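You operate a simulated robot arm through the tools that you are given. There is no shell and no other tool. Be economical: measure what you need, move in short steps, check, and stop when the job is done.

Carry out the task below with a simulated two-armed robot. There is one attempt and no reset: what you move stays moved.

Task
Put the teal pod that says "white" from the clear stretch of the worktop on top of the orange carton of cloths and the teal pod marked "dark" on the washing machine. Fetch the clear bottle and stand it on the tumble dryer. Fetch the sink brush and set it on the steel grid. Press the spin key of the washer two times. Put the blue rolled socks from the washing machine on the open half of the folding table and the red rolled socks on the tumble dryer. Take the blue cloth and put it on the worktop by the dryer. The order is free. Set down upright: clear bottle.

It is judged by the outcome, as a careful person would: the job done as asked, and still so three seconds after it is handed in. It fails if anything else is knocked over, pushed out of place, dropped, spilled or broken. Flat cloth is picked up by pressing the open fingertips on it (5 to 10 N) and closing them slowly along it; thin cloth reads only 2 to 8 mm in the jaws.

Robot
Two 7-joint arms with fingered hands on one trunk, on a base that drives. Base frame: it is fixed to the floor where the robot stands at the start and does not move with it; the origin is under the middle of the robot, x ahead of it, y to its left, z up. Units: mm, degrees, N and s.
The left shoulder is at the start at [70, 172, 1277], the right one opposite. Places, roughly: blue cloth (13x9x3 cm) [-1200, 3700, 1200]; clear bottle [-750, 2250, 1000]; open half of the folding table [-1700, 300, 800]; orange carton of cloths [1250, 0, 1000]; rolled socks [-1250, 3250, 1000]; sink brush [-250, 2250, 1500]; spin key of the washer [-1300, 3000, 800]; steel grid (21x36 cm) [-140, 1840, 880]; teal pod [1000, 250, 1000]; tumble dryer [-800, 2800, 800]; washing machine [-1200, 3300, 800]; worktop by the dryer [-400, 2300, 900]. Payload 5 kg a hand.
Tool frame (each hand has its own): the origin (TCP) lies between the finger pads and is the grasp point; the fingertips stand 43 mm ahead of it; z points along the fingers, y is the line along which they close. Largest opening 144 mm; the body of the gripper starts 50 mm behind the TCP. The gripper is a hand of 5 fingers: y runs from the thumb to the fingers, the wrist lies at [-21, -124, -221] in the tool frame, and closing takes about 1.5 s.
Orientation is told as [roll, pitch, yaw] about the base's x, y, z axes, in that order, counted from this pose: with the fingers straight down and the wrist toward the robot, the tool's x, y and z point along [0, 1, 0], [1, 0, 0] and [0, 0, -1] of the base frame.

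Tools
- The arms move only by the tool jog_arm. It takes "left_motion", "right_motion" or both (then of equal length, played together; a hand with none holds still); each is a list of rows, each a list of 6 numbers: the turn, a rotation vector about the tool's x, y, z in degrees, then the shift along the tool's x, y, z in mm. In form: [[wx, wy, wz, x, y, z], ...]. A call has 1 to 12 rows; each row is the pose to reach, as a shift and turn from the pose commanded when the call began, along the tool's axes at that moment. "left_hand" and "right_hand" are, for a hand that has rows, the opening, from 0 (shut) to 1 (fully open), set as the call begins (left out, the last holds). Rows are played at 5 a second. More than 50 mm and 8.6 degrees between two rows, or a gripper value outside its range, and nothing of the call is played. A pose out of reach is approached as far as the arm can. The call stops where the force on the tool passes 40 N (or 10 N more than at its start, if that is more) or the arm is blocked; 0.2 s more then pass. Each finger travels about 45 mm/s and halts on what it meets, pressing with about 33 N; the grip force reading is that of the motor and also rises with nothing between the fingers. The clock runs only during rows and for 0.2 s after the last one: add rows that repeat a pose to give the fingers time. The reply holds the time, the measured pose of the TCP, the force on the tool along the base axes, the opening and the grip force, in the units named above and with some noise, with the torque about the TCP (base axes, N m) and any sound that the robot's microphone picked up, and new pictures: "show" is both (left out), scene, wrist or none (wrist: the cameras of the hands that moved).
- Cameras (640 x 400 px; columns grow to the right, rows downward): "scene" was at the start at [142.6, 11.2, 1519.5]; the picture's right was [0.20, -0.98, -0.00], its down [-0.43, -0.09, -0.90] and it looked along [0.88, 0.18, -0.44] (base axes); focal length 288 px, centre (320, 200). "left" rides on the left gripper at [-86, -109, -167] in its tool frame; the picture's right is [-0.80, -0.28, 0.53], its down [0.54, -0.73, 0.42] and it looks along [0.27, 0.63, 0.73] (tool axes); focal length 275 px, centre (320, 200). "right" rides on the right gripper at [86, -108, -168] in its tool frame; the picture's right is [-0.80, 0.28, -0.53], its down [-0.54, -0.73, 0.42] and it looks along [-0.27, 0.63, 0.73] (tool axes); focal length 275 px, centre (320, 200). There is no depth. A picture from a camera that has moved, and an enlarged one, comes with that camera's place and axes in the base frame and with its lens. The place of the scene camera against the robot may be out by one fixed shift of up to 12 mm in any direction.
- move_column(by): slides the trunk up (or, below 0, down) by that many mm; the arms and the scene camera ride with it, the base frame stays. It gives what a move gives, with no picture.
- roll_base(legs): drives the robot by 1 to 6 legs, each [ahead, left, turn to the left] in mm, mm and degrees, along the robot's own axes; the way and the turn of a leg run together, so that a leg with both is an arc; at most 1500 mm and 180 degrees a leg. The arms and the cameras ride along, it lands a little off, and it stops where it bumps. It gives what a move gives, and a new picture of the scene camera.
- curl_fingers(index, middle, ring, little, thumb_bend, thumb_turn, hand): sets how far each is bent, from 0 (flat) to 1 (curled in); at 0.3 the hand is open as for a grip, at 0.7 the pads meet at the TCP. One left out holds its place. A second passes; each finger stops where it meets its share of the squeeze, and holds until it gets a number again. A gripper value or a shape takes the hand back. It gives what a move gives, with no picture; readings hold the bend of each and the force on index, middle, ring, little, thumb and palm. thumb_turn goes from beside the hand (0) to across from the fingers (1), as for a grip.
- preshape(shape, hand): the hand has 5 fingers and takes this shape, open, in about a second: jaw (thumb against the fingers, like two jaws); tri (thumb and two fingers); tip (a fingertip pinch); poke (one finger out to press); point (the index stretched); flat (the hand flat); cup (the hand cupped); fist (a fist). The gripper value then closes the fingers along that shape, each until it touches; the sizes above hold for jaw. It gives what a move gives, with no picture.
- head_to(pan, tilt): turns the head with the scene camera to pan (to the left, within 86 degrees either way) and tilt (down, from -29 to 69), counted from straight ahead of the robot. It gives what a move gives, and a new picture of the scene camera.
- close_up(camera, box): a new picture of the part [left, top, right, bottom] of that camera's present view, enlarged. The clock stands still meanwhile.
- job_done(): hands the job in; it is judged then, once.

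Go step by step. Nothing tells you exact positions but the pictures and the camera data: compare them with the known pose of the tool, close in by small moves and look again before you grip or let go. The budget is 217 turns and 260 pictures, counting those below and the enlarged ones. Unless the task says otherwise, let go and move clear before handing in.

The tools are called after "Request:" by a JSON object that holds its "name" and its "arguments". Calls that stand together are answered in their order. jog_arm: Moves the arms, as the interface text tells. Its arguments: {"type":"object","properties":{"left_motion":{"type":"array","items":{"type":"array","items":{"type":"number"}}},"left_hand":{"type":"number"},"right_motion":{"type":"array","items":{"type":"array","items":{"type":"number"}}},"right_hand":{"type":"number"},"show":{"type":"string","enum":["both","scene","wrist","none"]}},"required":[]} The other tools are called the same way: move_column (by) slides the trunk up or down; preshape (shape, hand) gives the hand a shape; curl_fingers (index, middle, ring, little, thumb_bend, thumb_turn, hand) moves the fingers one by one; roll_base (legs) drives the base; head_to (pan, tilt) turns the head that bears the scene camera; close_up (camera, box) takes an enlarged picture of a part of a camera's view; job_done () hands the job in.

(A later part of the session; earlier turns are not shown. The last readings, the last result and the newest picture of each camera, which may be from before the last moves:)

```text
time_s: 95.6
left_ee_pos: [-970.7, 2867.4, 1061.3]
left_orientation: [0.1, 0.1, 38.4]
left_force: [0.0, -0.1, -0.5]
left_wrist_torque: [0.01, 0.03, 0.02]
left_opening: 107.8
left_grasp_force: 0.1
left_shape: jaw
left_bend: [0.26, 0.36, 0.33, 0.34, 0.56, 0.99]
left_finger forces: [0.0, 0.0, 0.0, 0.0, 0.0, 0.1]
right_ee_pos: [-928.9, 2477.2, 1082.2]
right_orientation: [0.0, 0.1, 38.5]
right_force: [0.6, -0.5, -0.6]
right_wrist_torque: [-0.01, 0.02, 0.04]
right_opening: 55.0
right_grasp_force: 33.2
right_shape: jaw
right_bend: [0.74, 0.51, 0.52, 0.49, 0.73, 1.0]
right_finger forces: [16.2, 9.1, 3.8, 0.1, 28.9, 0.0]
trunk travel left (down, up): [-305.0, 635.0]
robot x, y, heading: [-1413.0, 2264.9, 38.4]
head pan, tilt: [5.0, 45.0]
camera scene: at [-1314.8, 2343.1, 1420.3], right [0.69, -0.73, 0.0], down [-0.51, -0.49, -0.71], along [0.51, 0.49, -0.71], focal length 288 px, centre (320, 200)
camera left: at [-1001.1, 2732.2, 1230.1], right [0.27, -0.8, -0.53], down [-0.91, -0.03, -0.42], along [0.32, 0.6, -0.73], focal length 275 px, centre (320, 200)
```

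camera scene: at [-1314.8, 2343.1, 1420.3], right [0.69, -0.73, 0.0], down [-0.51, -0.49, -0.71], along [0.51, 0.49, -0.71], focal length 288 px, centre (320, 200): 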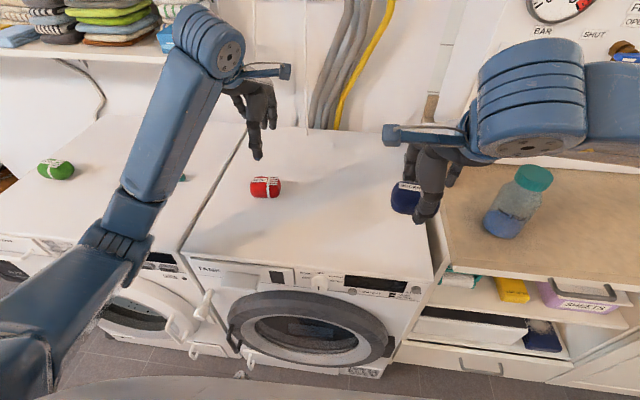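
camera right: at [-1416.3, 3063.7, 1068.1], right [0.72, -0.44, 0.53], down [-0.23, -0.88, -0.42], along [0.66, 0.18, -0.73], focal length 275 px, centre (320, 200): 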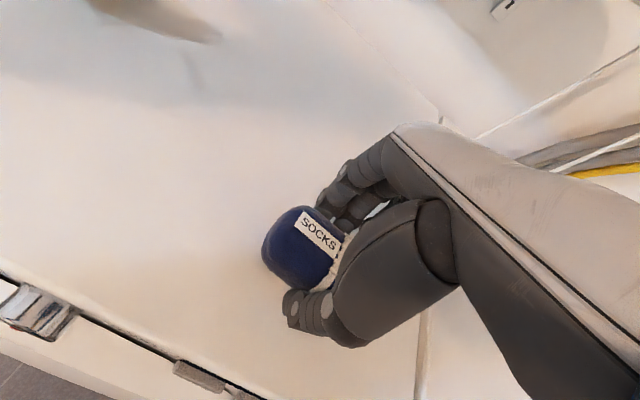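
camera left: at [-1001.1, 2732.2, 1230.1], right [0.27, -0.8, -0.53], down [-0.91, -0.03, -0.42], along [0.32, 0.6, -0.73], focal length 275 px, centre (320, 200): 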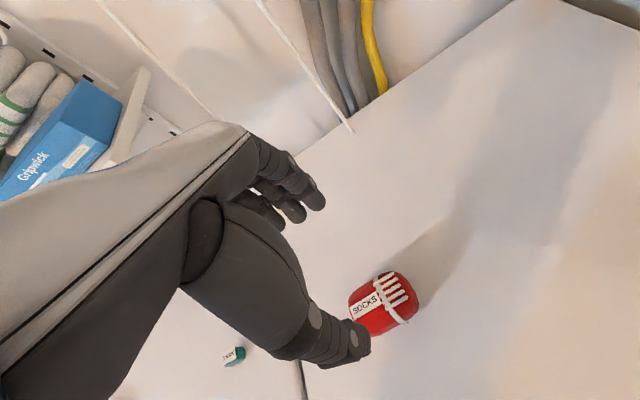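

Red is on the dryer. Next the spin key: I'll back off, shift left, lower the trunk and set the left hand to poke.

Request:
{"name": "roll_base", "arguments": {"legs": [[-300, 0, 0], [0, 350, 0]]}}

Request:
{"name": "move_column", "arguments": {"by": -180}}

Request:
{"name": "preshape", "arguments": {"shape": "poke", "hand": "left"}}

Request:
{"name": "head_to", "arguments": {"pan": 10, "tilt": 35}}

Request:
{"name": "close_up", "arguments": {"camera": "scene", "box": [200, 100, 440, 250]}}

```text
time_s: 99.5
left_ee_pos: [-1425.0, 2955.2, 1062.6]
left_orientation: [0.0, 0.0, 38.6]
left_force: [0.1, 0.7, 0.5]
left_wrist_torque: [0.0, 0.01, 0.0]
left_opening: 107.7
left_grasp_force: 0.2
left_shape: jaw
left_bend: [0.26, 0.36, 0.33, 0.34, 0.56, 0.99]
left_finger forces: [0.0, 0.1, 0.0, 0.0, 0.0, 0.0]
right_ee_pos: [-1381.6, 2564.0, 1082.3]
right_orientation: [0.0, 0.1, 38.5]
right_force: [-0.8, 0.4, -1.0]
right_wrist_torque: [0.02, 0.01, 0.0]
right_opening: 55.1
right_grasp_force: 32.8
right_shape: jaw
right_bend: [0.74, 0.51, 0.52, 0.49, 0.73, 1.0]
right_finger forces: [16.2, 9.1, 3.8, 0.0, 29.0, 0.0]
trunk travel left (down, up): [-305.0, 635.0]
robot x, y, heading: [-1865.2, 2348.1, 38.5]
head pan, tilt: [5.0, 45.0]
camera scene: at [-1767.7, 2430.2, 1420.4], right [0.69, -0.72, 0.0], down [-0.51, -0.49, -0.71], along [0.51, 0.49, -0.71], focal length 288 px, centre (320, 200)
```

scene: 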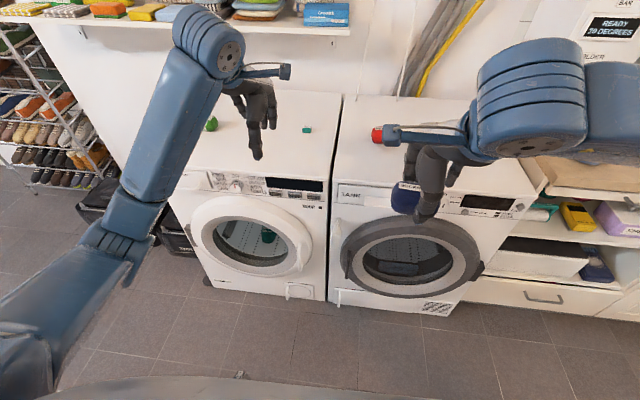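

```text
time_s: 101.5
left_ee_pos: [-1424.5, 2954.1, 882.5]
left_orientation: [0.0, 0.0, 38.6]
left_force: [-0.2, 0.7, -0.2]
left_wrist_torque: [-0.02, -0.03, 0.01]
left_opening: 107.8
left_grasp_force: 0.1
left_shape: jaw
left_bend: [0.26, 0.36, 0.33, 0.34, 0.56, 0.99]
left_finger forces: [0.1, 0.0, 0.0, 0.0, 0.1, 0.0]
right_ee_pos: [-1383.1, 2564.2, 903.1]
right_orientation: [0.0, 0.1, 38.4]
right_force: [-0.1, -0.5, -1.5]
right_wrist_torque: [0.01, -0.02, 0.02]
right_opening: 55.0
right_grasp_force: 32.6
right_shape: jaw
right_bend: [0.74, 0.51, 0.52, 0.49, 0.73, 1.0]
right_finger forces: [16.1, 9.1, 3.8, 0.1, 29.1, 0.0]
trunk travel left (down, up): [-125.0, 815.0]
robot x, y, heading: [-1868.2, 2347.2, 38.3]
head pan, tilt: [5.0, 45.0]
```

```text
time_s: 102.4
left_ee_pos: [-1424.6, 2954.0, 882.8]
left_orientation: [0.0, 0.0, 38.6]
left_force: [-0.1, 0.0, -0.7]
left_wrist_torque: [-0.02, 0.02, -0.02]
left_opening: 0.0
left_grasp_force: 0.1
left_shape: poke
left_bend: [0.7, 0.7, 0.99, 0.99, 1.0, 1.0]
left_finger forces: [0.0, 0.1, 0.0, 0.1, 0.0, 0.1]
right_ee_pos: [-1380.8, 2564.4, 902.0]
right_orientation: [0.0, 0.1, 38.5]
right_force: [0.0, 0.4, -0.8]
right_wrist_torque: [-0.01, 0.0, 0.03]
right_opening: 54.6
right_grasp_force: 32.8
right_shape: jaw
right_bend: [0.74, 0.51, 0.52, 0.49, 0.73, 1.0]
right_finger forces: [16.1, 9.2, 3.8, 0.0, 29.0, 0.0]
trunk travel left (down, up): [-125.0, 815.0]
robot x, y, heading: [-1869.3, 2348.5, 38.4]
head pan, tilt: [5.0, 45.0]
```

```text
time_s: 103.1
left_ee_pos: [-1425.2, 2954.1, 882.3]
left_orientation: [-0.1, 0.0, 38.6]
left_force: [-0.1, 0.6, -0.8]
left_wrist_torque: [0.02, 0.01, 0.01]
left_opening: 0.1
left_grasp_force: 0.0
left_shape: poke
left_bend: [0.7, 0.7, 0.99, 0.99, 1.0, 1.0]
left_finger forces: [0.1, 0.0, 0.0, 0.1, 0.0, 0.0]
right_ee_pos: [-1381.7, 2564.7, 902.2]
right_orientation: [-0.1, 0.1, 38.5]
right_force: [-0.9, -0.2, -0.1]
right_wrist_torque: [-0.02, -0.02, -0.01]
right_opening: 54.8
right_grasp_force: 33.5
right_shape: jaw
right_bend: [0.74, 0.51, 0.52, 0.49, 0.73, 1.0]
right_finger forces: [16.1, 9.1, 3.9, 0.1, 29.0, 0.1]
trunk travel left (down, up): [-125.0, 815.0]
robot x, y, heading: [-1868.7, 2349.6, 38.7]
head pan, tilt: [10.0, 35.0]
camera scene: at [-1768.2, 2439.9, 1255.2], right [0.75, -0.66, 0.0], down [-0.38, -0.43, -0.82], along [0.54, 0.61, -0.57], focal length 288 px, centre (320, 200)
```

scene: 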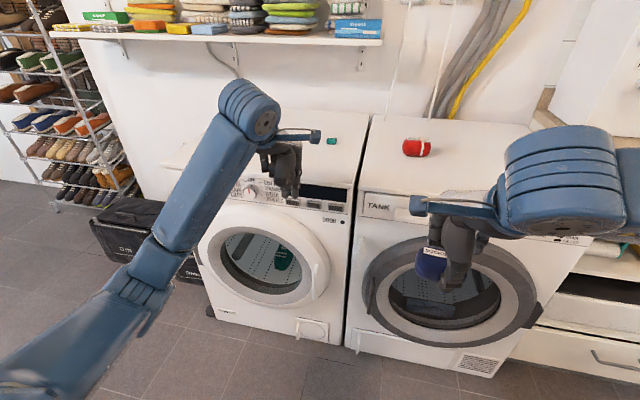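

```text
2.67 times, centred on (320, 175) of scene
camera zoom: at [-1768.2, 2439.9, 1255.2], right [0.75, -0.66, 0.0], down [-0.38, -0.43, -0.82], along [0.54, 0.61, -0.57], focal length 769 px, centre (320, 267)
```

zoom: 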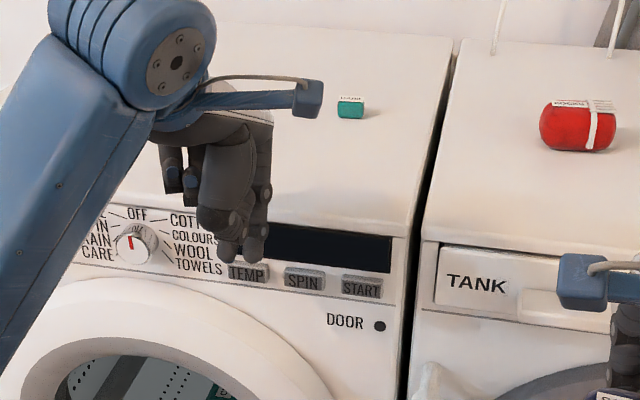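

Keys TEMP, SPIN, START are readable; SPIN is at about u=800, v=3147 (wall axes), z 765–800. I'll pull back and tilt the poking hand forward by 70°.

Request:
{"name": "jog_arm", "arguments": {"left_motion": [[0, 0, 0, -10, -40, 0], [0, 0, 0, -20, -80, 0], [0, 0, 0, -30, -120, 0], [-8, 0, 0, -40, -120, 0], [-16, 0, 0, -49, -120, 0], [-24, 0, 0, -49, -120, 0], [-32, 0, 0, -49, -120, 0], [-40, 0, 0, -49, -120, 0], [-48, 0, 0, -49, -120, 0], [-56, 0, 0, -49, -120, 0], [-64, 0, 0, -49, -120, 0], [-70, 0, 0, -49, -120, 0]], "show": "both"}}

Request:
{"name": "close_up", "arguments": {"camera": "scene", "box": [200, 100, 440, 250]}}

```text
time_s: 105.7
left_ee_pos: [-1487.0, 2841.3, 882.7]
left_orientation: [0.1, -70.0, 38.5]
left_force: [0.5, 0.1, 0.0]
left_wrist_torque: [-0.03, 0.01, 0.01]
left_opening: 0.0
left_grasp_force: 0.0
left_shape: poke
left_bend: [0.7, 0.7, 0.99, 0.99, 1.0, 1.0]
left_finger forces: [0.1, 0.0, 0.1, 0.0, 0.0, 0.0]
left hand out of reach, approached as far as the arm can: row 6, 7, 8, 9, 10, 11
right_ee_pos: [-1382.9, 2563.7, 902.6]
right_orientation: [0.0, 0.1, 38.5]
right_force: [-0.3, -0.7, 0.7]
right_wrist_torque: [0.0, -0.04, 0.0]
right_opening: 55.1
right_grasp_force: 33.2
right_shape: jaw
right_bend: [0.74, 0.51, 0.52, 0.49, 0.73, 1.0]
right_finger forces: [16.1, 9.1, 3.8, 0.0, 29.0, 0.1]
trunk travel left (down, up): [-125.0, 815.0]
robot x, y, heading: [-1868.7, 2349.8, 38.4]
head pan, tilt: [10.0, 35.0]
camera scene: at [-1768.7, 2439.9, 1255.4], right [0.75, -0.66, 0.0], down [-0.38, -0.43, -0.82], along [0.54, 0.61, -0.57], focal length 288 px, centre (320, 200)
camera left: at [-1584.9, 2652.2, 837.5], right [0.81, -0.37, -0.45], down [-0.22, 0.52, -0.83], along [0.54, 0.77, 0.34], focal length 275 px, centre (320, 200)
```

scene: 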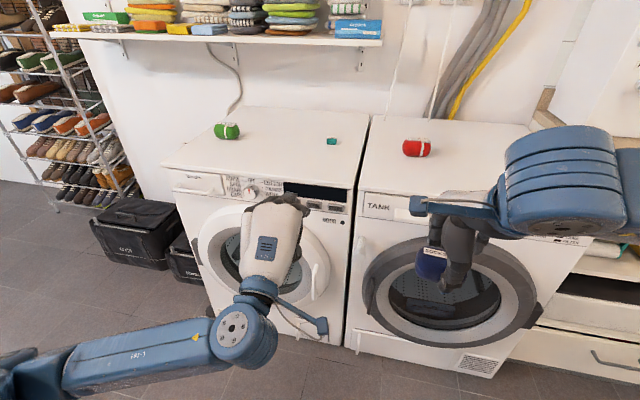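
left: 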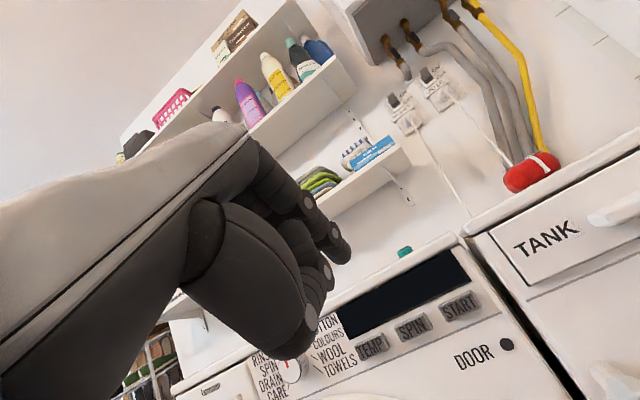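

```text
2.67 times, centred on (320, 175) of scene
camera zoom: at [-1768.7, 2439.9, 1255.4], right [0.75, -0.66, 0.0], down [-0.38, -0.43, -0.82], along [0.54, 0.61, -0.57], focal length 769 px, centre (320, 267)
```

zoom: 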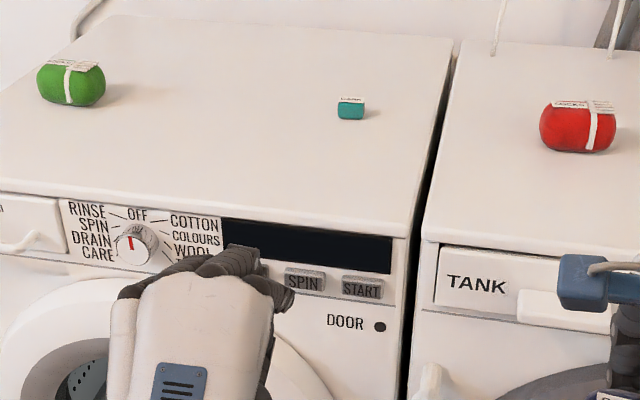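

SPIN key triangulates to u=813, v=3151, z=768. I'll bring the fingertip to about 30 mm in front of it and look.

Request:
{"name": "jog_arm", "arguments": {"left_motion": [[0, 0, 0, 2, -14, 37], [0, 0, 0, 3, -28, 75], [0, 0, 0, 5, -42, 112], [0, 0, 0, 5, -56, 145], [0, 0, 0, 5, -56, 145]], "show": "both"}}

Request:
{"name": "close_up", "arguments": {"camera": "left", "box": [240, 160, 480, 360]}}

Request:
{"name": "close_up", "arguments": {"camera": "scene", "box": [240, 130, 400, 230]}}

```text
time_s: 106.9
left_ee_pos: [-1400.1, 2919.0, 780.3]
left_orientation: [0.2, -70.1, 38.6]
left_force: [0.0, -0.4, -0.1]
left_wrist_torque: [0.02, -0.03, 0.01]
left_opening: 0.3
left_grasp_force: 0.2
left_shape: poke
left_bend: [0.7, 0.7, 0.99, 0.99, 1.0, 1.0]
left_finger forces: [0.0, 0.0, 0.0, 0.1, 0.1, 0.1]
right_ee_pos: [-1381.9, 2565.0, 902.2]
right_orientation: [-0.1, 0.1, 38.5]
right_force: [0.5, 0.9, 0.6]
right_wrist_torque: [0.0, -0.01, 0.02]
right_opening: 55.1
right_grasp_force: 33.1
right_shape: jaw
right_bend: [0.74, 0.51, 0.52, 0.49, 0.73, 1.0]
right_finger forces: [16.1, 9.2, 3.8, 0.1, 29.0, 0.0]
trunk travel left (down, up): [-125.0, 815.0]
robot x, y, heading: [-1867.1, 2352.3, 38.4]
head pan, tilt: [10.0, 35.0]
camera scene: at [-1768.7, 2439.9, 1255.3], right [0.75, -0.66, 0.0], down [-0.38, -0.43, -0.82], along [0.54, 0.61, -0.57], focal length 288 px, centre (320, 200)
camera left: at [-1496.8, 2729.7, 736.1], right [0.81, -0.37, -0.45], down [-0.22, 0.52, -0.83], along [0.54, 0.77, 0.34], focal length 275 px, centre (320, 200)
```

scene: 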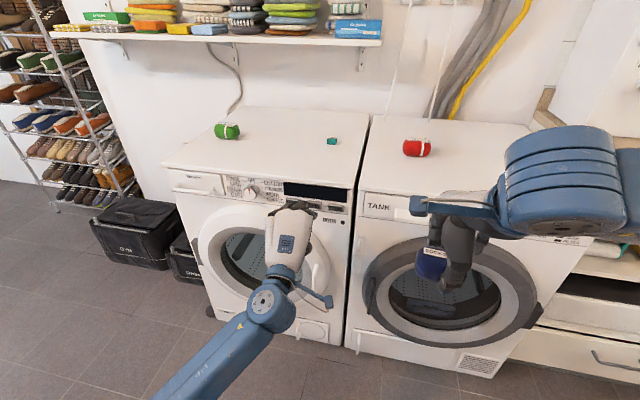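
left: 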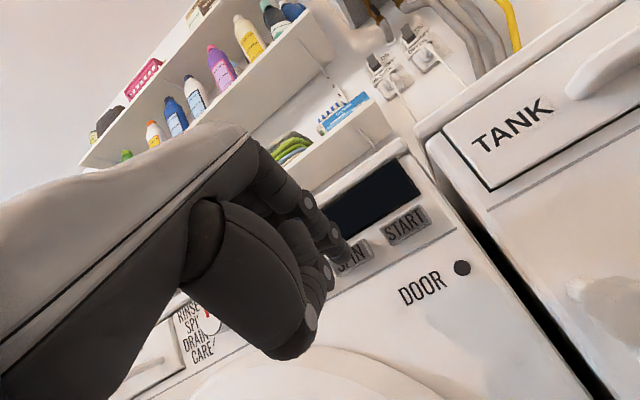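

```text
2.00 times, centred on (360, 260) of left
camera zoom: at [-1496.8, 2729.7, 736.1], right [0.81, -0.37, -0.45], down [-0.22, 0.52, -0.83], along [0.54, 0.77, 0.34], focal length 551 px, centre (240, 80)
```

zoom: 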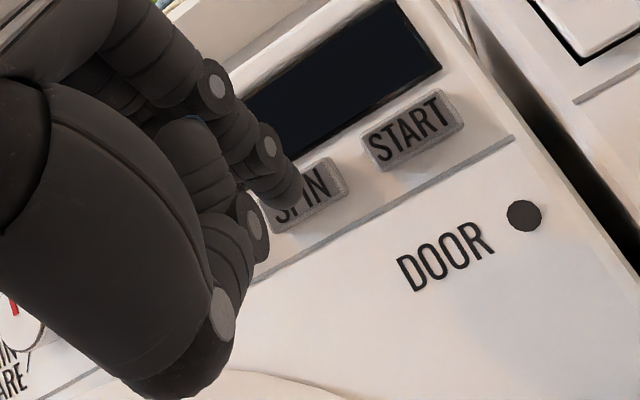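

```text
4.00 times, centred on (320, 180) of scene
camera zoom: at [-1768.7, 2439.9, 1255.3], right [0.75, -0.66, 0.0], down [-0.38, -0.43, -0.82], along [0.54, 0.61, -0.57], focal length 1153 px, centre (320, 280)
```

zoom: 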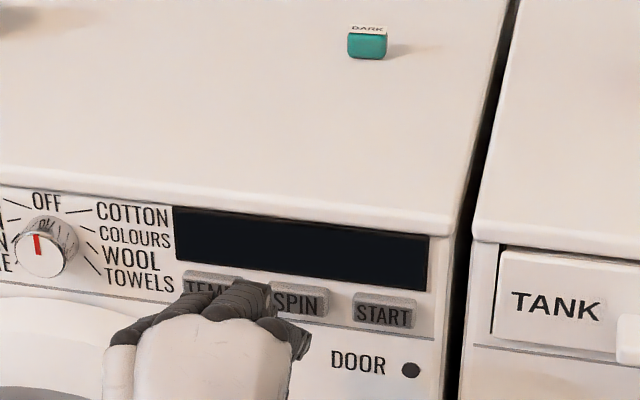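

Request:
{"name": "curl_fingers", "arguments": {"hand": "left", "middle": 1}}

Request:
{"name": "close_up", "arguments": {"camera": "left", "box": [240, 160, 480, 360]}}

Request:
{"name": "close_up", "arguments": {"camera": "scene", "box": [260, 180, 340, 230]}}

```text
time_s: 107.9
left_ee_pos: [-1400.0, 2918.2, 779.4]
left_orientation: [0.1, -70.0, 38.5]
left_force: [0.8, 0.0, -0.3]
left_wrist_torque: [0.02, 0.01, -0.01]
left_opening: 48.8
left_grasp_force: 0.1
left_shape: fingers
left_bend: [0.7, 1.0, 0.99, 0.99, 1.0, 1.0]
left_finger forces: [0.0, 0.1, 0.1, 0.1, 0.0, 0.0]
right_ee_pos: [-1382.1, 2565.1, 902.2]
right_orientation: [0.0, 0.1, 38.6]
right_force: [-0.5, -0.6, -0.4]
right_wrist_torque: [-0.02, -0.05, -0.01]
right_opening: 54.9
right_grasp_force: 33.3
right_shape: jaw
right_bend: [0.74, 0.51, 0.52, 0.49, 0.73, 1.0]
right_finger forces: [16.2, 9.1, 3.8, 0.0, 29.0, 0.0]
trunk travel left (down, up): [-125.0, 815.0]
robot x, y, heading: [-1870.9, 2346.6, 38.6]
head pan, tilt: [10.0, 35.0]
```

```text
2.00 times, centred on (360, 260) of left
camera zoom: at [-1496.5, 2729.3, 736.2], right [0.81, -0.37, -0.45], down [-0.22, 0.52, -0.83], along [0.54, 0.77, 0.34], focal length 551 px, centre (240, 80)
```

zoom: 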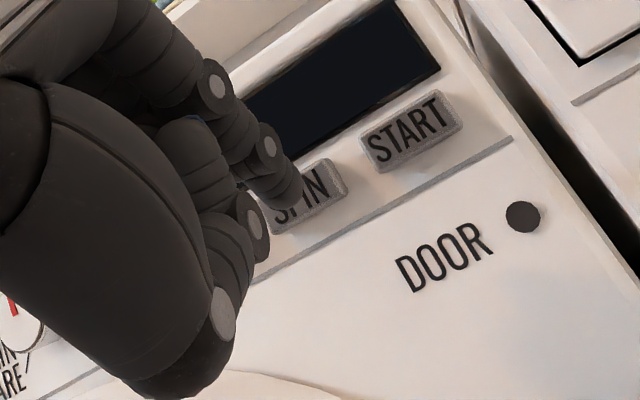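

```text
8.00 times, centred on (300, 205) of scene
camera zoom: at [-1768.3, 2439.9, 1255.2], right [0.75, -0.66, 0.0], down [-0.38, -0.43, -0.82], along [0.54, 0.61, -0.57], focal length 2306 px, centre (480, 160)
```

zoom: 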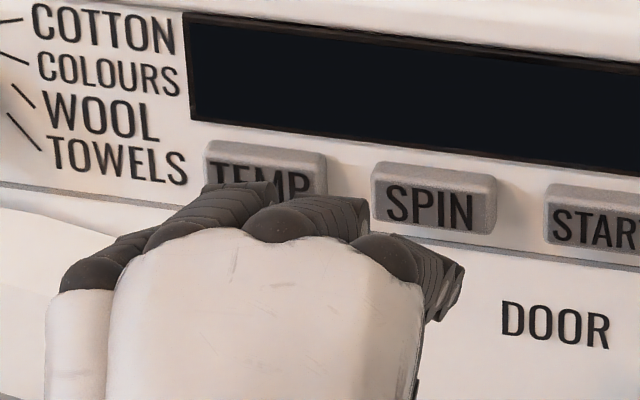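

Request:
{"name": "jog_arm", "arguments": {"left_motion": [[0, 0, 0, -1, 3.7, 14.6], [0, 0, 0, -2, 7.4, 29.2], [0, 0, 0, -2, 7.4, 29.2]], "show": "none"}}

Request:
{"name": "close_up", "arguments": {"camera": "left", "box": [240, 160, 480, 360]}}

Request:
{"name": "close_up", "arguments": {"camera": "scene", "box": [260, 180, 340, 230]}}

```text
time_s: 108.7
left_ee_pos: [-1374.3, 2935.8, 776.6]
left_orientation: [0.1, -70.0, 38.4]
left_force: [0.0, 0.2, 0.2]
left_wrist_torque: [0.02, 0.02, -0.01]
left_opening: 48.9
left_grasp_force: 0.0
left_shape: fingers
left_bend: [0.7, 1.0, 0.99, 0.99, 1.0, 1.0]
left_finger forces: [0.0, 0.1, 0.1, 0.0, 0.0, 0.0]
right_ee_pos: [-1381.5, 2564.8, 902.1]
right_orientation: [0.0, 0.1, 38.6]
right_force: [-0.1, -0.6, -0.9]
right_wrist_torque: [0.01, -0.01, -0.01]
right_opening: 54.9
right_grasp_force: 32.9
right_shape: jaw
right_bend: [0.74, 0.51, 0.52, 0.49, 0.73, 1.0]
right_finger forces: [16.2, 9.1, 3.8, 0.0, 29.0, 0.0]
trunk travel left (down, up): [-125.0, 815.0]
robot x, y, heading: [-1870.6, 2347.6, 38.6]
head pan, tilt: [10.0, 35.0]
```

```text
2.00 times, centred on (360, 260) of left
camera zoom: at [-1472.0, 2747.0, 732.7], right [0.81, -0.37, -0.45], down [-0.22, 0.52, -0.83], along [0.54, 0.77, 0.34], focal length 551 px, centre (240, 80)
```

zoom: 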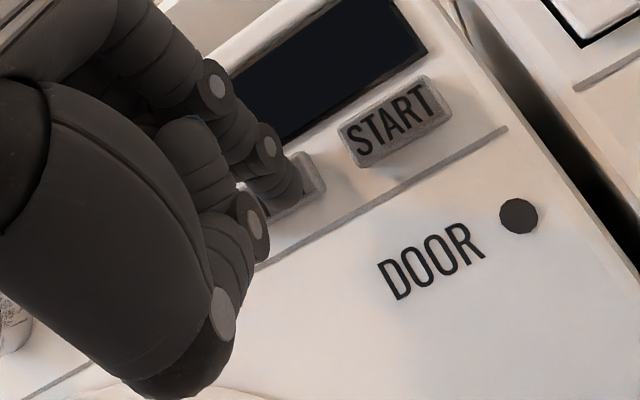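

```text
8.00 times, centred on (300, 205) of scene
camera zoom: at [-1768.5, 2439.9, 1255.3], right [0.75, -0.66, 0.0], down [-0.38, -0.43, -0.82], along [0.54, 0.61, -0.57], focal length 2306 px, centre (480, 160)
```

zoom: 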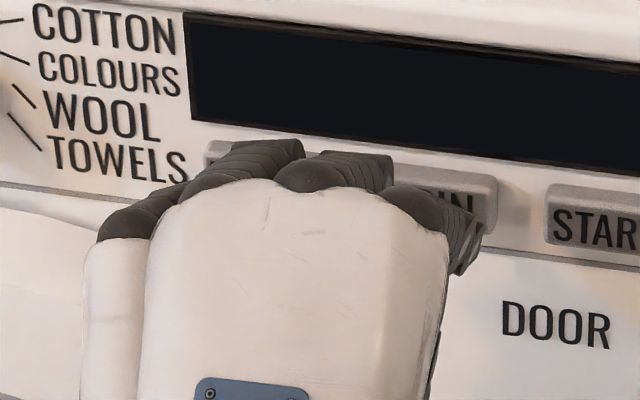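

Request:
{"name": "jog_arm", "arguments": {"left_motion": [[0, 0, 0, 0, 0.7, 1.9], [0, 0, 0, 0, 1.4, 3.8], [0, 0, 0, 0, 2.0, 5.6], [0, 0, 0, 0, 2.7, 7.5]], "show": "none"}}

```text
time_s: 109.7
left_ee_pos: [-1367.3, 2939.2, 776.9]
left_orientation: [0.2, -70.1, 38.3]
left_force: [-1.5, -0.8, -0.2]
left_wrist_torque: [-0.04, 0.03, -0.02]
left_opening: 48.5
left_grasp_force: 0.7
left_shape: fingers
left_bend: [0.7, 1.0, 0.99, 0.99, 1.0, 1.0]
left_finger forces: [1.1, 0.0, 0.0, 0.1, 0.1, 0.1]
right_ee_pos: [-1380.6, 2563.3, 902.3]
right_orientation: [0.0, 0.1, 38.6]
right_force: [0.2, -0.2, -0.9]
right_wrist_torque: [0.0, 0.0, -0.02]
right_opening: 54.9
right_grasp_force: 32.6
right_shape: jaw
right_bend: [0.74, 0.51, 0.52, 0.49, 0.73, 1.0]
right_finger forces: [16.1, 9.1, 3.8, 0.1, 28.9, 0.0]
trunk travel left (down, up): [-125.0, 815.0]
robot x, y, heading: [-1865.1, 2350.4, 38.5]
head pan, tilt: [10.0, 35.0]
```

Contact has begun (index 1 N). I'll press on a little and listen.

Request:
{"name": "jog_arm", "arguments": {"left_motion": [[0, 0, 0, 0, 0.5, 1.4], [0, 0, 0, 0, 1.0, 2.8], [0, 0, 0, 0, 1.5, 4.2]], "show": "none"}}

```text
time_s: 110.5
left_ee_pos: [-1364.5, 2942.5, 778.4]
left_orientation: [0.0, -70.0, 38.5]
left_force: [-2.8, -3.3, 0.6]
left_wrist_torque: [0.0, -0.02, -0.09]
left_opening: 48.2
left_grasp_force: 2.2
left_shape: fingers
left_bend: [0.7, 1.0, 0.99, 0.99, 1.0, 1.0]
left_finger forces: [4.3, 0.0, 0.1, 0.0, 0.1, 0.0]
right_ee_pos: [-1382.1, 2564.7, 902.8]
right_orientation: [0.0, 0.1, 38.5]
right_force: [0.2, 0.5, 0.7]
right_wrist_torque: [-0.03, 0.02, 0.01]
right_opening: 54.8
right_grasp_force: 33.4
right_shape: jaw
right_bend: [0.74, 0.51, 0.52, 0.49, 0.73, 1.0]
right_finger forces: [16.1, 9.1, 3.8, 0.0, 28.9, 0.1]
trunk travel left (down, up): [-125.0, 815.0]
robot x, y, heading: [-1866.5, 2346.0, 38.6]
head pan, tilt: [10.0, 35.0]
heard: click
```

A click: first press. I'll release 10 mm and press again.

Request:
{"name": "jog_arm", "arguments": {"left_motion": [[0, 0, 0, 0, -2, -5], [0, 0, 0, 0, -4, -12], [0, 0, 0, 0, -4, -12], [0, 0, 0, 0, -4, -12]], "show": "none"}}

Request:
{"name": "close_up", "arguments": {"camera": "scene", "box": [240, 160, 360, 235]}}

Request:
{"name": "jog_arm", "arguments": {"left_motion": [[0, 0, 0, 0, 2, 5], [0, 0, 0, 0, 3, 9], [0, 0, 0, 0, 3.5, 10.6], [0, 0, 0, 0, 4, 12]], "show": "none"}}

```text
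time_s: 111.5
left_ee_pos: [-1374.8, 2934.9, 777.6]
left_orientation: [0.1, -70.2, 38.5]
left_force: [-0.1, -0.5, 0.2]
left_wrist_torque: [0.02, -0.02, 0.0]
left_opening: 48.5
left_grasp_force: 0.0
left_shape: fingers
left_bend: [0.7, 1.0, 0.99, 0.99, 1.0, 1.0]
left_finger forces: [0.0, 0.1, 0.0, 0.1, 0.1, 0.1]
right_ee_pos: [-1380.8, 2564.6, 901.6]
right_orientation: [0.0, 0.1, 38.5]
right_force: [0.2, 0.3, -1.5]
right_wrist_torque: [-0.01, 0.02, 0.01]
right_opening: 54.9
right_grasp_force: 33.0
right_shape: jaw
right_bend: [0.74, 0.51, 0.52, 0.49, 0.73, 1.0]
right_finger forces: [16.0, 9.0, 3.8, 0.0, 29.1, 0.0]
trunk travel left (down, up): [-125.0, 815.0]
robot x, y, heading: [-1865.9, 2351.9, 38.5]
head pan, tilt: [10.0, 35.0]
```

```text
5.33 times, centred on (300, 198) of scene
camera zoom: at [-1768.3, 2439.8, 1255.3], right [0.75, -0.66, 0.0], down [-0.38, -0.43, -0.82], along [0.54, 0.61, -0.57], focal length 1538 px, centre (427, 213)
```

zoom: 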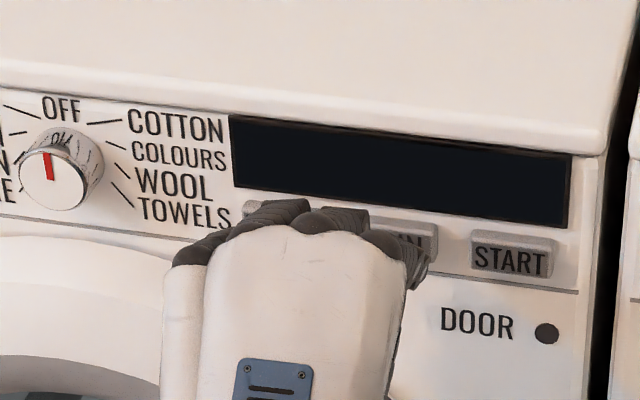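

```text
time_s: 112.5
left_ee_pos: [-1365.9, 2942.4, 777.6]
left_orientation: [0.0, -69.9, 38.6]
left_force: [-2.9, -3.4, 2.0]
left_wrist_torque: [0.0, -0.04, -0.08]
left_opening: 48.2
left_grasp_force: 2.0
left_shape: fingers
left_bend: [0.7, 1.0, 0.99, 0.99, 1.0, 1.0]
left_finger forces: [4.2, 0.0, 0.1, 0.0, 0.1, 0.1]
right_ee_pos: [-1382.5, 2563.3, 902.4]
right_orientation: [0.0, 0.1, 38.5]
right_force: [-0.7, 1.0, -0.4]
right_wrist_torque: [-0.01, 0.03, 0.0]
right_opening: 55.1
right_grasp_force: 32.8
right_shape: jaw
right_bend: [0.74, 0.51, 0.52, 0.49, 0.73, 1.0]
right_finger forces: [16.1, 9.1, 3.9, 0.0, 28.9, 0.0]
trunk travel left (down, up): [-125.0, 815.0]
robot x, y, heading: [-1870.0, 2352.2, 38.5]
head pan, tilt: [10.0, 35.0]
heard: click
```

Second click: spin pressed twice. I'll retract the left hand, raise the trunk, and go look at the blue cloth on the shelf.

Request:
{"name": "jog_arm", "arguments": {"left_motion": [[0, 0, 0, 0, 0, -30], [0, 0, 0, 0, 0, -70], [0, 0, 0, 0, 0, -110], [0, 0, 0, 0, 0, -140], [0, 0, 0, 0, 0, -140]], "show": "none"}}

Request:
{"name": "move_column", "arguments": {"by": 330}}

Request:
{"name": "jog_arm", "arguments": {"left_motion": [[8, 0, 0, 10, 0, 0], [16, 0, 0, 20, 0, 0], [24, 0, 0, 30, 0, 0], [32, 0, 0, 50, 0, 0], [40, 0, 0, 70, 0, 0], [45, 0, 0, 90, 0, 0]], "left_hand": 1, "show": "none"}}

Request:
{"name": "preshape", "arguments": {"shape": "jaw", "hand": "left"}}

Request:
{"name": "roll_base", "arguments": {"legs": [[0, 400, 0], [200, 0, 0]]}}

Request:
{"name": "head_to", "arguments": {"pan": 15, "tilt": 25}}

```text
time_s: 113.7
left_ee_pos: [-1467.3, 2861.1, 826.5]
left_orientation: [0.0, -69.9, 38.5]
left_force: [-0.6, 0.5, 0.5]
left_wrist_torque: [0.0, 0.0, 0.0]
left_opening: 48.4
left_grasp_force: 0.0
left_shape: fingers
left_bend: [0.7, 1.0, 0.99, 0.99, 1.0, 1.0]
left_finger forces: [0.0, 0.0, 0.0, 0.1, 0.1, 0.1]
right_ee_pos: [-1381.3, 2564.0, 901.8]
right_orientation: [0.1, 0.2, 38.4]
right_force: [0.9, 0.4, -1.1]
right_wrist_torque: [-0.02, 0.01, 0.01]
right_opening: 55.1
right_grasp_force: 33.0
right_shape: jaw
right_bend: [0.74, 0.51, 0.52, 0.49, 0.73, 1.0]
right_finger forces: [16.1, 9.1, 3.8, 0.0, 29.0, 0.1]
trunk travel left (down, up): [-125.0, 815.0]
robot x, y, heading: [-1867.2, 2352.0, 38.5]
head pan, tilt: [10.0, 35.0]
```

```text
time_s: 117.0
left_ee_pos: [-1466.7, 2861.1, 1155.3]
left_orientation: [0.2, -69.9, 38.5]
left_force: [0.7, 0.8, -0.1]
left_wrist_torque: [-0.02, -0.01, -0.02]
left_opening: 48.7
left_grasp_force: 0.0
left_shape: fingers
left_bend: [0.7, 1.0, 0.99, 0.99, 1.0, 1.0]
left_finger forces: [0.0, 0.1, 0.2, 0.1, 0.1, 0.1]
right_ee_pos: [-1381.5, 2565.4, 1232.8]
right_orientation: [0.0, 0.1, 38.5]
right_force: [-0.3, 0.4, -0.8]
right_wrist_torque: [-0.05, -0.01, -0.02]
right_opening: 55.1
right_grasp_force: 33.3
right_shape: jaw
right_bend: [0.74, 0.51, 0.52, 0.49, 0.73, 1.0]
right_finger forces: [16.0, 9.1, 3.7, 0.0, 29.0, 0.2]
trunk travel left (down, up): [-455.0, 485.0]
robot x, y, heading: [-1871.4, 2347.8, 38.3]
head pan, tilt: [10.0, 35.0]
```

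```text
time_s: 118.4
left_ee_pos: [-1523.5, 2932.3, 1155.0]
left_orientation: [0.0, -24.7, 38.6]
left_force: [-0.4, -0.3, -0.2]
left_wrist_torque: [-0.04, 0.03, -0.01]
left_opening: 0.0
left_grasp_force: 0.0
left_shape: poke
left_bend: [0.7, 0.7, 0.99, 0.99, 1.0, 1.0]
left_finger forces: [0.1, 0.0, 0.0, 0.0, 0.0, 0.0]
right_ee_pos: [-1381.4, 2565.2, 1232.3]
right_orientation: [0.0, 0.1, 38.5]
right_force: [-0.6, -0.2, -1.0]
right_wrist_torque: [-0.01, 0.01, 0.0]
right_opening: 54.9
right_grasp_force: 32.9
right_shape: jaw
right_bend: [0.74, 0.51, 0.52, 0.49, 0.73, 1.0]
right_finger forces: [16.1, 9.1, 3.7, 0.1, 29.0, 0.0]
trunk travel left (down, up): [-455.0, 485.0]
robot x, y, heading: [-1870.4, 2349.8, 38.6]
head pan, tilt: [10.0, 35.0]
```

```text
time_s: 119.3
left_ee_pos: [-1522.9, 2932.3, 1154.7]
left_orientation: [0.0, -25.0, 38.5]
left_force: [-0.6, 0.6, 0.2]
left_wrist_torque: [-0.02, 0.03, 0.01]
left_opening: 144.0
left_grasp_force: 0.1
left_shape: jaw
left_bend: [0.3, 0.3, 0.3, 0.3, 0.3, 0.98]
left_finger forces: [0.0, 0.0, 0.0, 0.0, 0.0, 0.0]
right_ee_pos: [-1380.2, 2563.3, 1231.9]
right_orientation: [0.0, 0.1, 38.5]
right_force: [-0.1, 0.8, -1.3]
right_wrist_torque: [0.01, 0.02, 0.02]
right_opening: 55.1
right_grasp_force: 32.6
right_shape: jaw
right_bend: [0.74, 0.51, 0.52, 0.49, 0.73, 1.0]
right_finger forces: [16.1, 9.1, 3.9, 0.0, 29.0, 0.1]
trunk travel left (down, up): [-455.0, 485.0]
robot x, y, heading: [-1869.7, 2350.7, 38.3]
head pan, tilt: [10.0, 35.0]
```

```text
time_s: 123.0
left_ee_pos: [-1617.8, 3371.1, 1156.4]
left_orientation: [-0.1, -25.0, 38.6]
left_force: [0.1, -0.3, -0.6]
left_wrist_torque: [0.0, 0.0, 0.02]
left_opening: 143.8
left_grasp_force: 0.0
left_shape: jaw
left_bend: [0.3, 0.3, 0.3, 0.3, 0.3, 0.98]
left_finger forces: [0.0, 0.0, 0.0, 0.0, 0.0, 0.0]
right_ee_pos: [-1477.2, 3003.2, 1233.6]
right_orientation: [0.0, 0.1, 38.6]
right_force: [-0.8, 0.2, -0.9]
right_wrist_torque: [0.03, -0.04, 0.01]
right_opening: 55.2
right_grasp_force: 33.2
right_shape: jaw
right_bend: [0.74, 0.51, 0.52, 0.49, 0.73, 1.0]
right_finger forces: [16.1, 9.2, 3.8, 0.1, 29.0, 0.1]
trunk travel left (down, up): [-455.0, 485.0]
robot x, y, heading: [-1961.5, 2788.0, 38.8]
head pan, tilt: [10.0, 35.0]
camera scene: at [-1863.1, 2878.1, 1585.4], right [0.75, -0.66, 0.0], down [-0.38, -0.43, -0.82], along [0.54, 0.61, -0.57], focal length 288 px, centre (320, 200)
```

scene: 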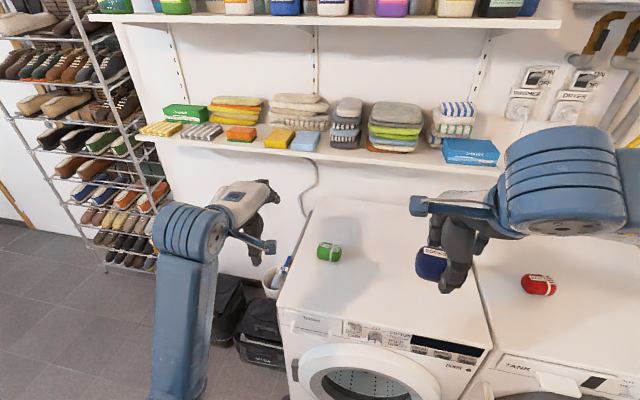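

```text
time_s: 123.7
left_ee_pos: [-1616.7, 3371.7, 1154.6]
left_orientation: [0.0, -24.9, 38.6]
left_force: [0.6, 0.3, 0.6]
left_wrist_torque: [0.02, 0.0, -0.01]
left_opening: 144.0
left_grasp_force: 0.1
left_shape: jaw
left_bend: [0.3, 0.3, 0.3, 0.3, 0.3, 0.98]
left_finger forces: [0.0, 0.0, 0.0, 0.1, 0.0, 0.1]
right_ee_pos: [-1475.3, 3004.3, 1232.4]
right_orientation: [0.0, 0.1, 38.7]
right_force: [0.5, 1.1, -0.6]
right_wrist_torque: [0.01, 0.02, 0.05]
right_opening: 54.8
right_grasp_force: 33.1
right_shape: jaw
right_bend: [0.74, 0.51, 0.52, 0.49, 0.73, 1.0]
right_finger forces: [16.2, 9.0, 3.8, 0.1, 28.9, 0.1]
trunk travel left (down, up): [-455.0, 485.0]
robot x, y, heading: [-1959.4, 2787.1, 38.5]
head pan, tilt: [15.0, 25.0]
camera scene: at [-1864.7, 2887.8, 1600.8], right [0.8, -0.59, 0.0], down [-0.25, -0.34, -0.91], along [0.54, 0.73, -0.42], focal length 288 px, centre (320, 200)
```

scene: 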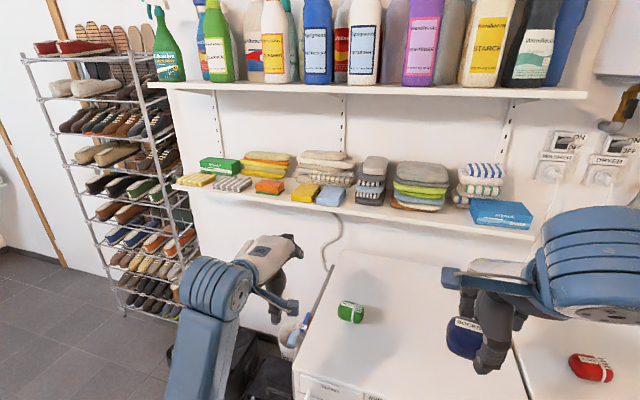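

Request:
{"name": "close_up", "arguments": {"camera": "scene", "box": [240, 140, 440, 230]}}

Request:
{"name": "close_up", "arguments": {"camera": "left", "box": [0, 0, 640, 400]}}

```text
3.20 times, centred on (340, 185) of scene
camera zoom: at [-1864.7, 2887.8, 1600.8], right [0.8, -0.59, 0.0], down [-0.25, -0.34, -0.91], along [0.54, 0.73, -0.42], focal length 923 px, centre (256, 248)
```

zoom: 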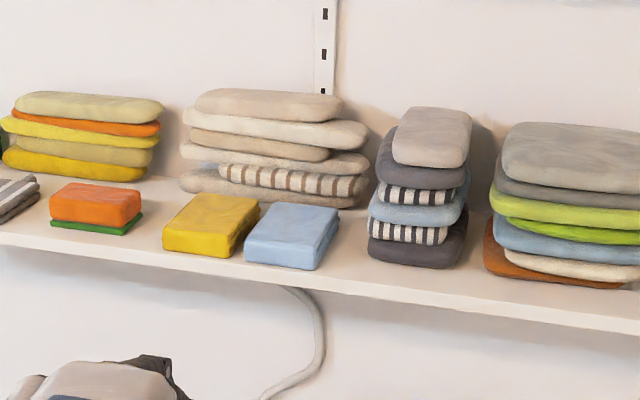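

```text
1.00 times, centred on (320, 200) of left (not enlarged: the box is as wide or as high as the picture)
camera zoom: at [-1693.6, 3198.7, 1261.4], right [0.47, -0.64, -0.6], down [-0.71, 0.12, -0.69], along [0.52, 0.76, -0.4], focal length 275 px, centre (320, 200)
```

zoom: 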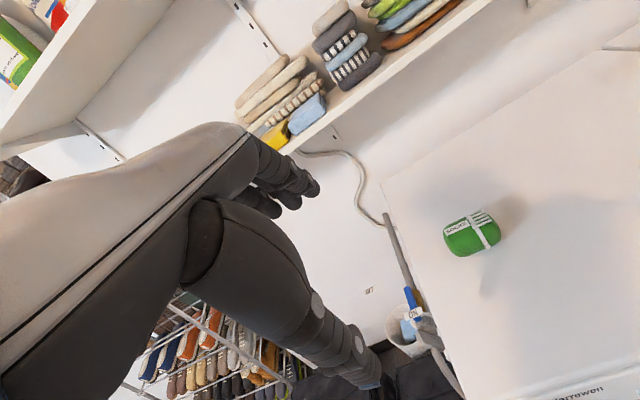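

The blue cloth is about 9×13 cm, centred near u=1320, v=3636, top z≈1171, with room front and back but little at the sides. I'll step in and raise the left hand vertical above it.

Request:
{"name": "roll_base", "arguments": {"legs": [[120, 30, 0]]}}

Request:
{"name": "jog_arm", "arguments": {"left_motion": [[5, 0, 0, 0, 13, -40], [10, 0, 0, 0, 26, -80], [15, 0, 0, 0, 39, -110], [20, 0, 0, 0, 70, -120], [25, 0, 0, 0, 100, -130], [25, 0, 0, 0, 100, -130]], "show": "both"}}

```text
time_s: 125.0
left_ee_pos: [-1544.0, 3468.2, 1155.9]
left_orientation: [0.0, -25.1, 38.8]
left_force: [0.4, -1.1, 0.4]
left_wrist_torque: [-0.01, 0.0, 0.01]
left_opening: 143.7
left_grasp_force: 0.0
left_shape: jaw
left_bend: [0.3, 0.3, 0.3, 0.3, 0.3, 0.98]
left_finger forces: [0.0, 0.0, 0.0, 0.1, 0.1, 0.1]
right_ee_pos: [-1402.2, 3100.7, 1231.7]
right_orientation: [0.1, 0.0, 38.6]
right_force: [-0.1, -0.8, -0.9]
right_wrist_torque: [0.01, 0.0, -0.01]
right_opening: 55.0
right_grasp_force: 33.0
right_shape: jaw
right_bend: [0.74, 0.51, 0.52, 0.49, 0.73, 1.0]
right_finger forces: [16.1, 9.1, 3.8, 0.0, 28.9, 0.0]
trunk travel left (down, up): [-455.0, 485.0]
robot x, y, heading: [-1884.9, 2885.8, 38.8]
head pan, tilt: [15.0, 25.0]
camera scene: at [-1791.7, 2984.1, 1601.2], right [0.81, -0.59, 0.0], down [-0.25, -0.34, -0.91], along [0.54, 0.73, -0.42], focal length 288 px, centre (320, 200)
```

scene: 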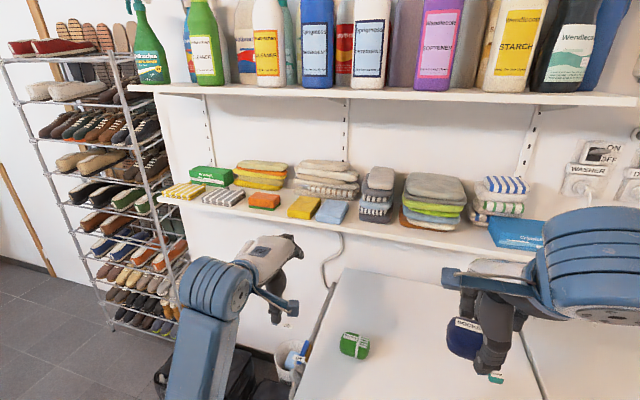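

```text
time_s: 126.3
left_ee_pos: [-1514.9, 3492.3, 1316.1]
left_orientation: [0.0, 0.1, 38.7]
left_force: [-0.3, -0.3, 0.1]
left_wrist_torque: [-0.01, 0.02, 0.01]
left_opening: 144.1
left_grasp_force: 0.1
left_shape: jaw
left_bend: [0.3, 0.3, 0.3, 0.3, 0.3, 0.98]
left_finger forces: [0.0, 0.0, 0.1, 0.1, 0.0, 0.0]
right_ee_pos: [-1399.4, 3102.2, 1231.4]
right_orientation: [0.0, 0.2, 38.6]
right_force: [0.5, 0.6, -0.4]
right_wrist_torque: [0.0, 0.02, 0.02]
right_opening: 54.8
right_grasp_force: 32.7
right_shape: jaw
right_bend: [0.74, 0.51, 0.52, 0.49, 0.73, 1.0]
right_finger forces: [16.1, 9.1, 3.8, 0.0, 28.9, 0.0]
trunk travel left (down, up): [-455.0, 485.0]
robot x, y, heading: [-1892.8, 2887.7, 38.6]
head pan, tilt: [15.0, 25.0]
camera scene: at [-1790.5, 2984.7, 1601.0], right [0.81, -0.59, 0.0], down [-0.25, -0.34, -0.91], along [0.54, 0.73, -0.42], focal length 288 px, centre (320, 200)
camera left: at [-1544.0, 3357.3, 1483.9], right [0.28, -0.8, -0.53], down [-0.91, -0.03, -0.42], along [0.32, 0.6, -0.73], focal length 275 px, centre (320, 200)
```

scene: 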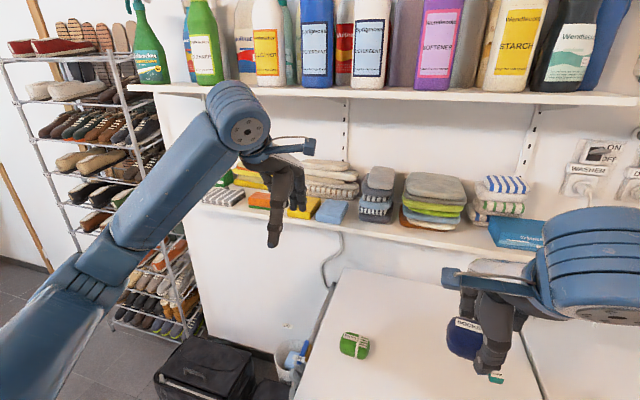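
left: 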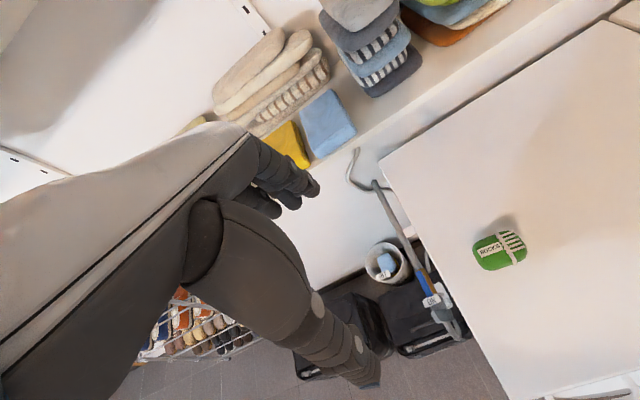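

Request:
{"name": "close_up", "arguments": {"camera": "left", "box": [250, 60, 410, 190]}}

Request:
{"name": "close_up", "arguments": {"camera": "scene", "box": [260, 150, 420, 250]}}

```text
3.08 times, centred on (330, 125) of left
camera zoom: at [-1544.0, 3357.3, 1483.9], right [0.28, -0.8, -0.53], down [-0.91, -0.03, -0.42], along [0.32, 0.6, -0.73], focal length 847 px, centre (289, 431)
```

zoom: 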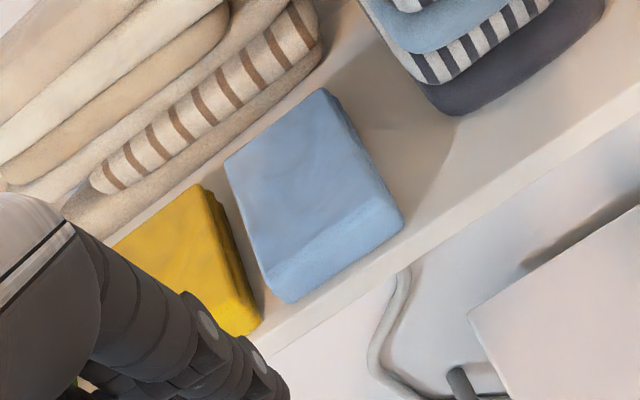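

```text
4.00 times, centred on (340, 200) of scene
camera zoom: at [-1790.5, 2984.7, 1601.0], right [0.81, -0.59, 0.0], down [-0.25, -0.34, -0.91], along [0.54, 0.73, -0.42], focal length 1153 px, centre (240, 200)
```

zoom: 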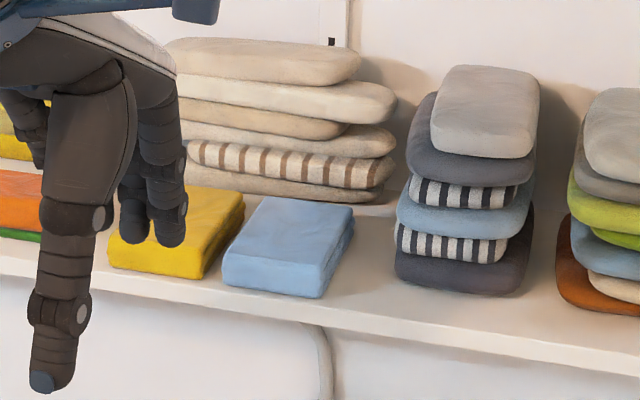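

Request:
{"name": "jog_arm", "arguments": {"left_motion": [[0, 0, 0, -6, 15, 40], [0, 0, 0, -12, 35, 80], [0, 0, 0, -20, 75, 88], [0, 0, 0, -28, 120, 88], [0, 0, 0, -36, 165, 88], [0, 0, 0, -39, 210, 88], [0, 0, 0, -39, 250, 88], [0, 0, 0, -39, 250, 88]], "show": "both"}}

Request:
{"name": "close_up", "arguments": {"camera": "scene", "box": [220, 80, 460, 230]}}

```text
time_s: 128.2
left_ee_pos: [-1294.7, 3618.1, 1227.8]
left_orientation: [-0.1, 0.0, 38.7]
left_force: [-0.3, -0.3, 0.0]
left_wrist_torque: [-0.02, -0.03, 0.0]
left_opening: 143.9
left_grasp_force: 0.0
left_shape: jaw
left_bend: [0.3, 0.3, 0.3, 0.3, 0.3, 0.98]
left_finger forces: [0.0, 0.0, 0.0, 0.0, 0.0, 0.1]
right_ee_pos: [-1401.2, 3101.6, 1233.3]
right_orientation: [0.0, 0.1, 38.6]
right_force: [-0.7, 0.4, -0.3]
right_wrist_torque: [0.02, -0.01, -0.01]
right_opening: 55.0
right_grasp_force: 33.2
right_shape: jaw
right_bend: [0.74, 0.51, 0.52, 0.49, 0.73, 1.0]
right_finger forces: [16.0, 9.1, 3.9, 0.0, 29.0, 0.1]
trunk travel left (down, up): [-455.0, 485.0]
robot x, y, heading: [-1886.9, 2886.7, 38.3]
head pan, tilt: [15.0, 25.0]
camera scene: at [-1792.0, 2984.8, 1601.1], right [0.81, -0.59, 0.0], down [-0.25, -0.34, -0.91], along [0.54, 0.73, -0.42], focal length 288 px, centre (320, 200)
camera left: at [-1325.0, 3483.1, 1396.2], right [0.28, -0.8, -0.53], down [-0.91, -0.03, -0.42], along [0.32, 0.6, -0.73], focal length 275 px, centre (320, 200)
```

scene: 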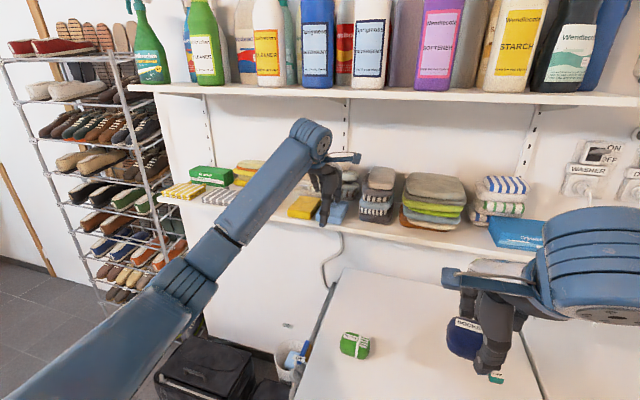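
left: 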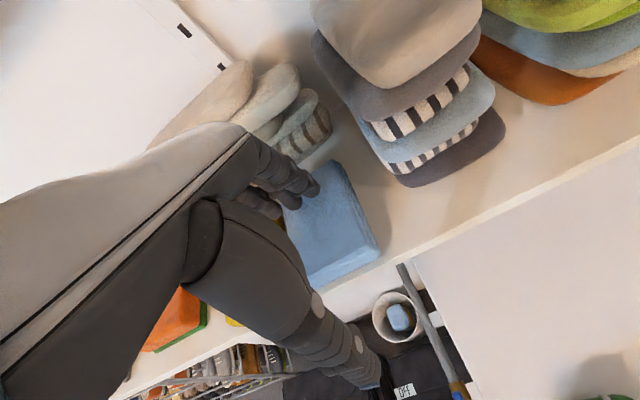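

```text
2.67 times, centred on (340, 155) of scene
camera zoom: at [-1792.0, 2984.8, 1601.1], right [0.81, -0.59, 0.0], down [-0.25, -0.34, -0.91], along [0.54, 0.73, -0.42], focal length 769 px, centre (267, 320)
```

zoom: 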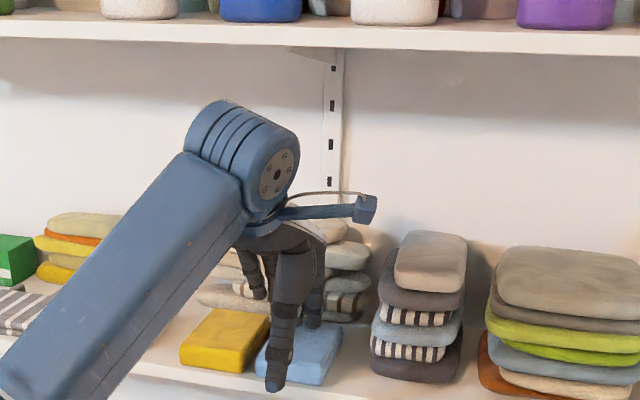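

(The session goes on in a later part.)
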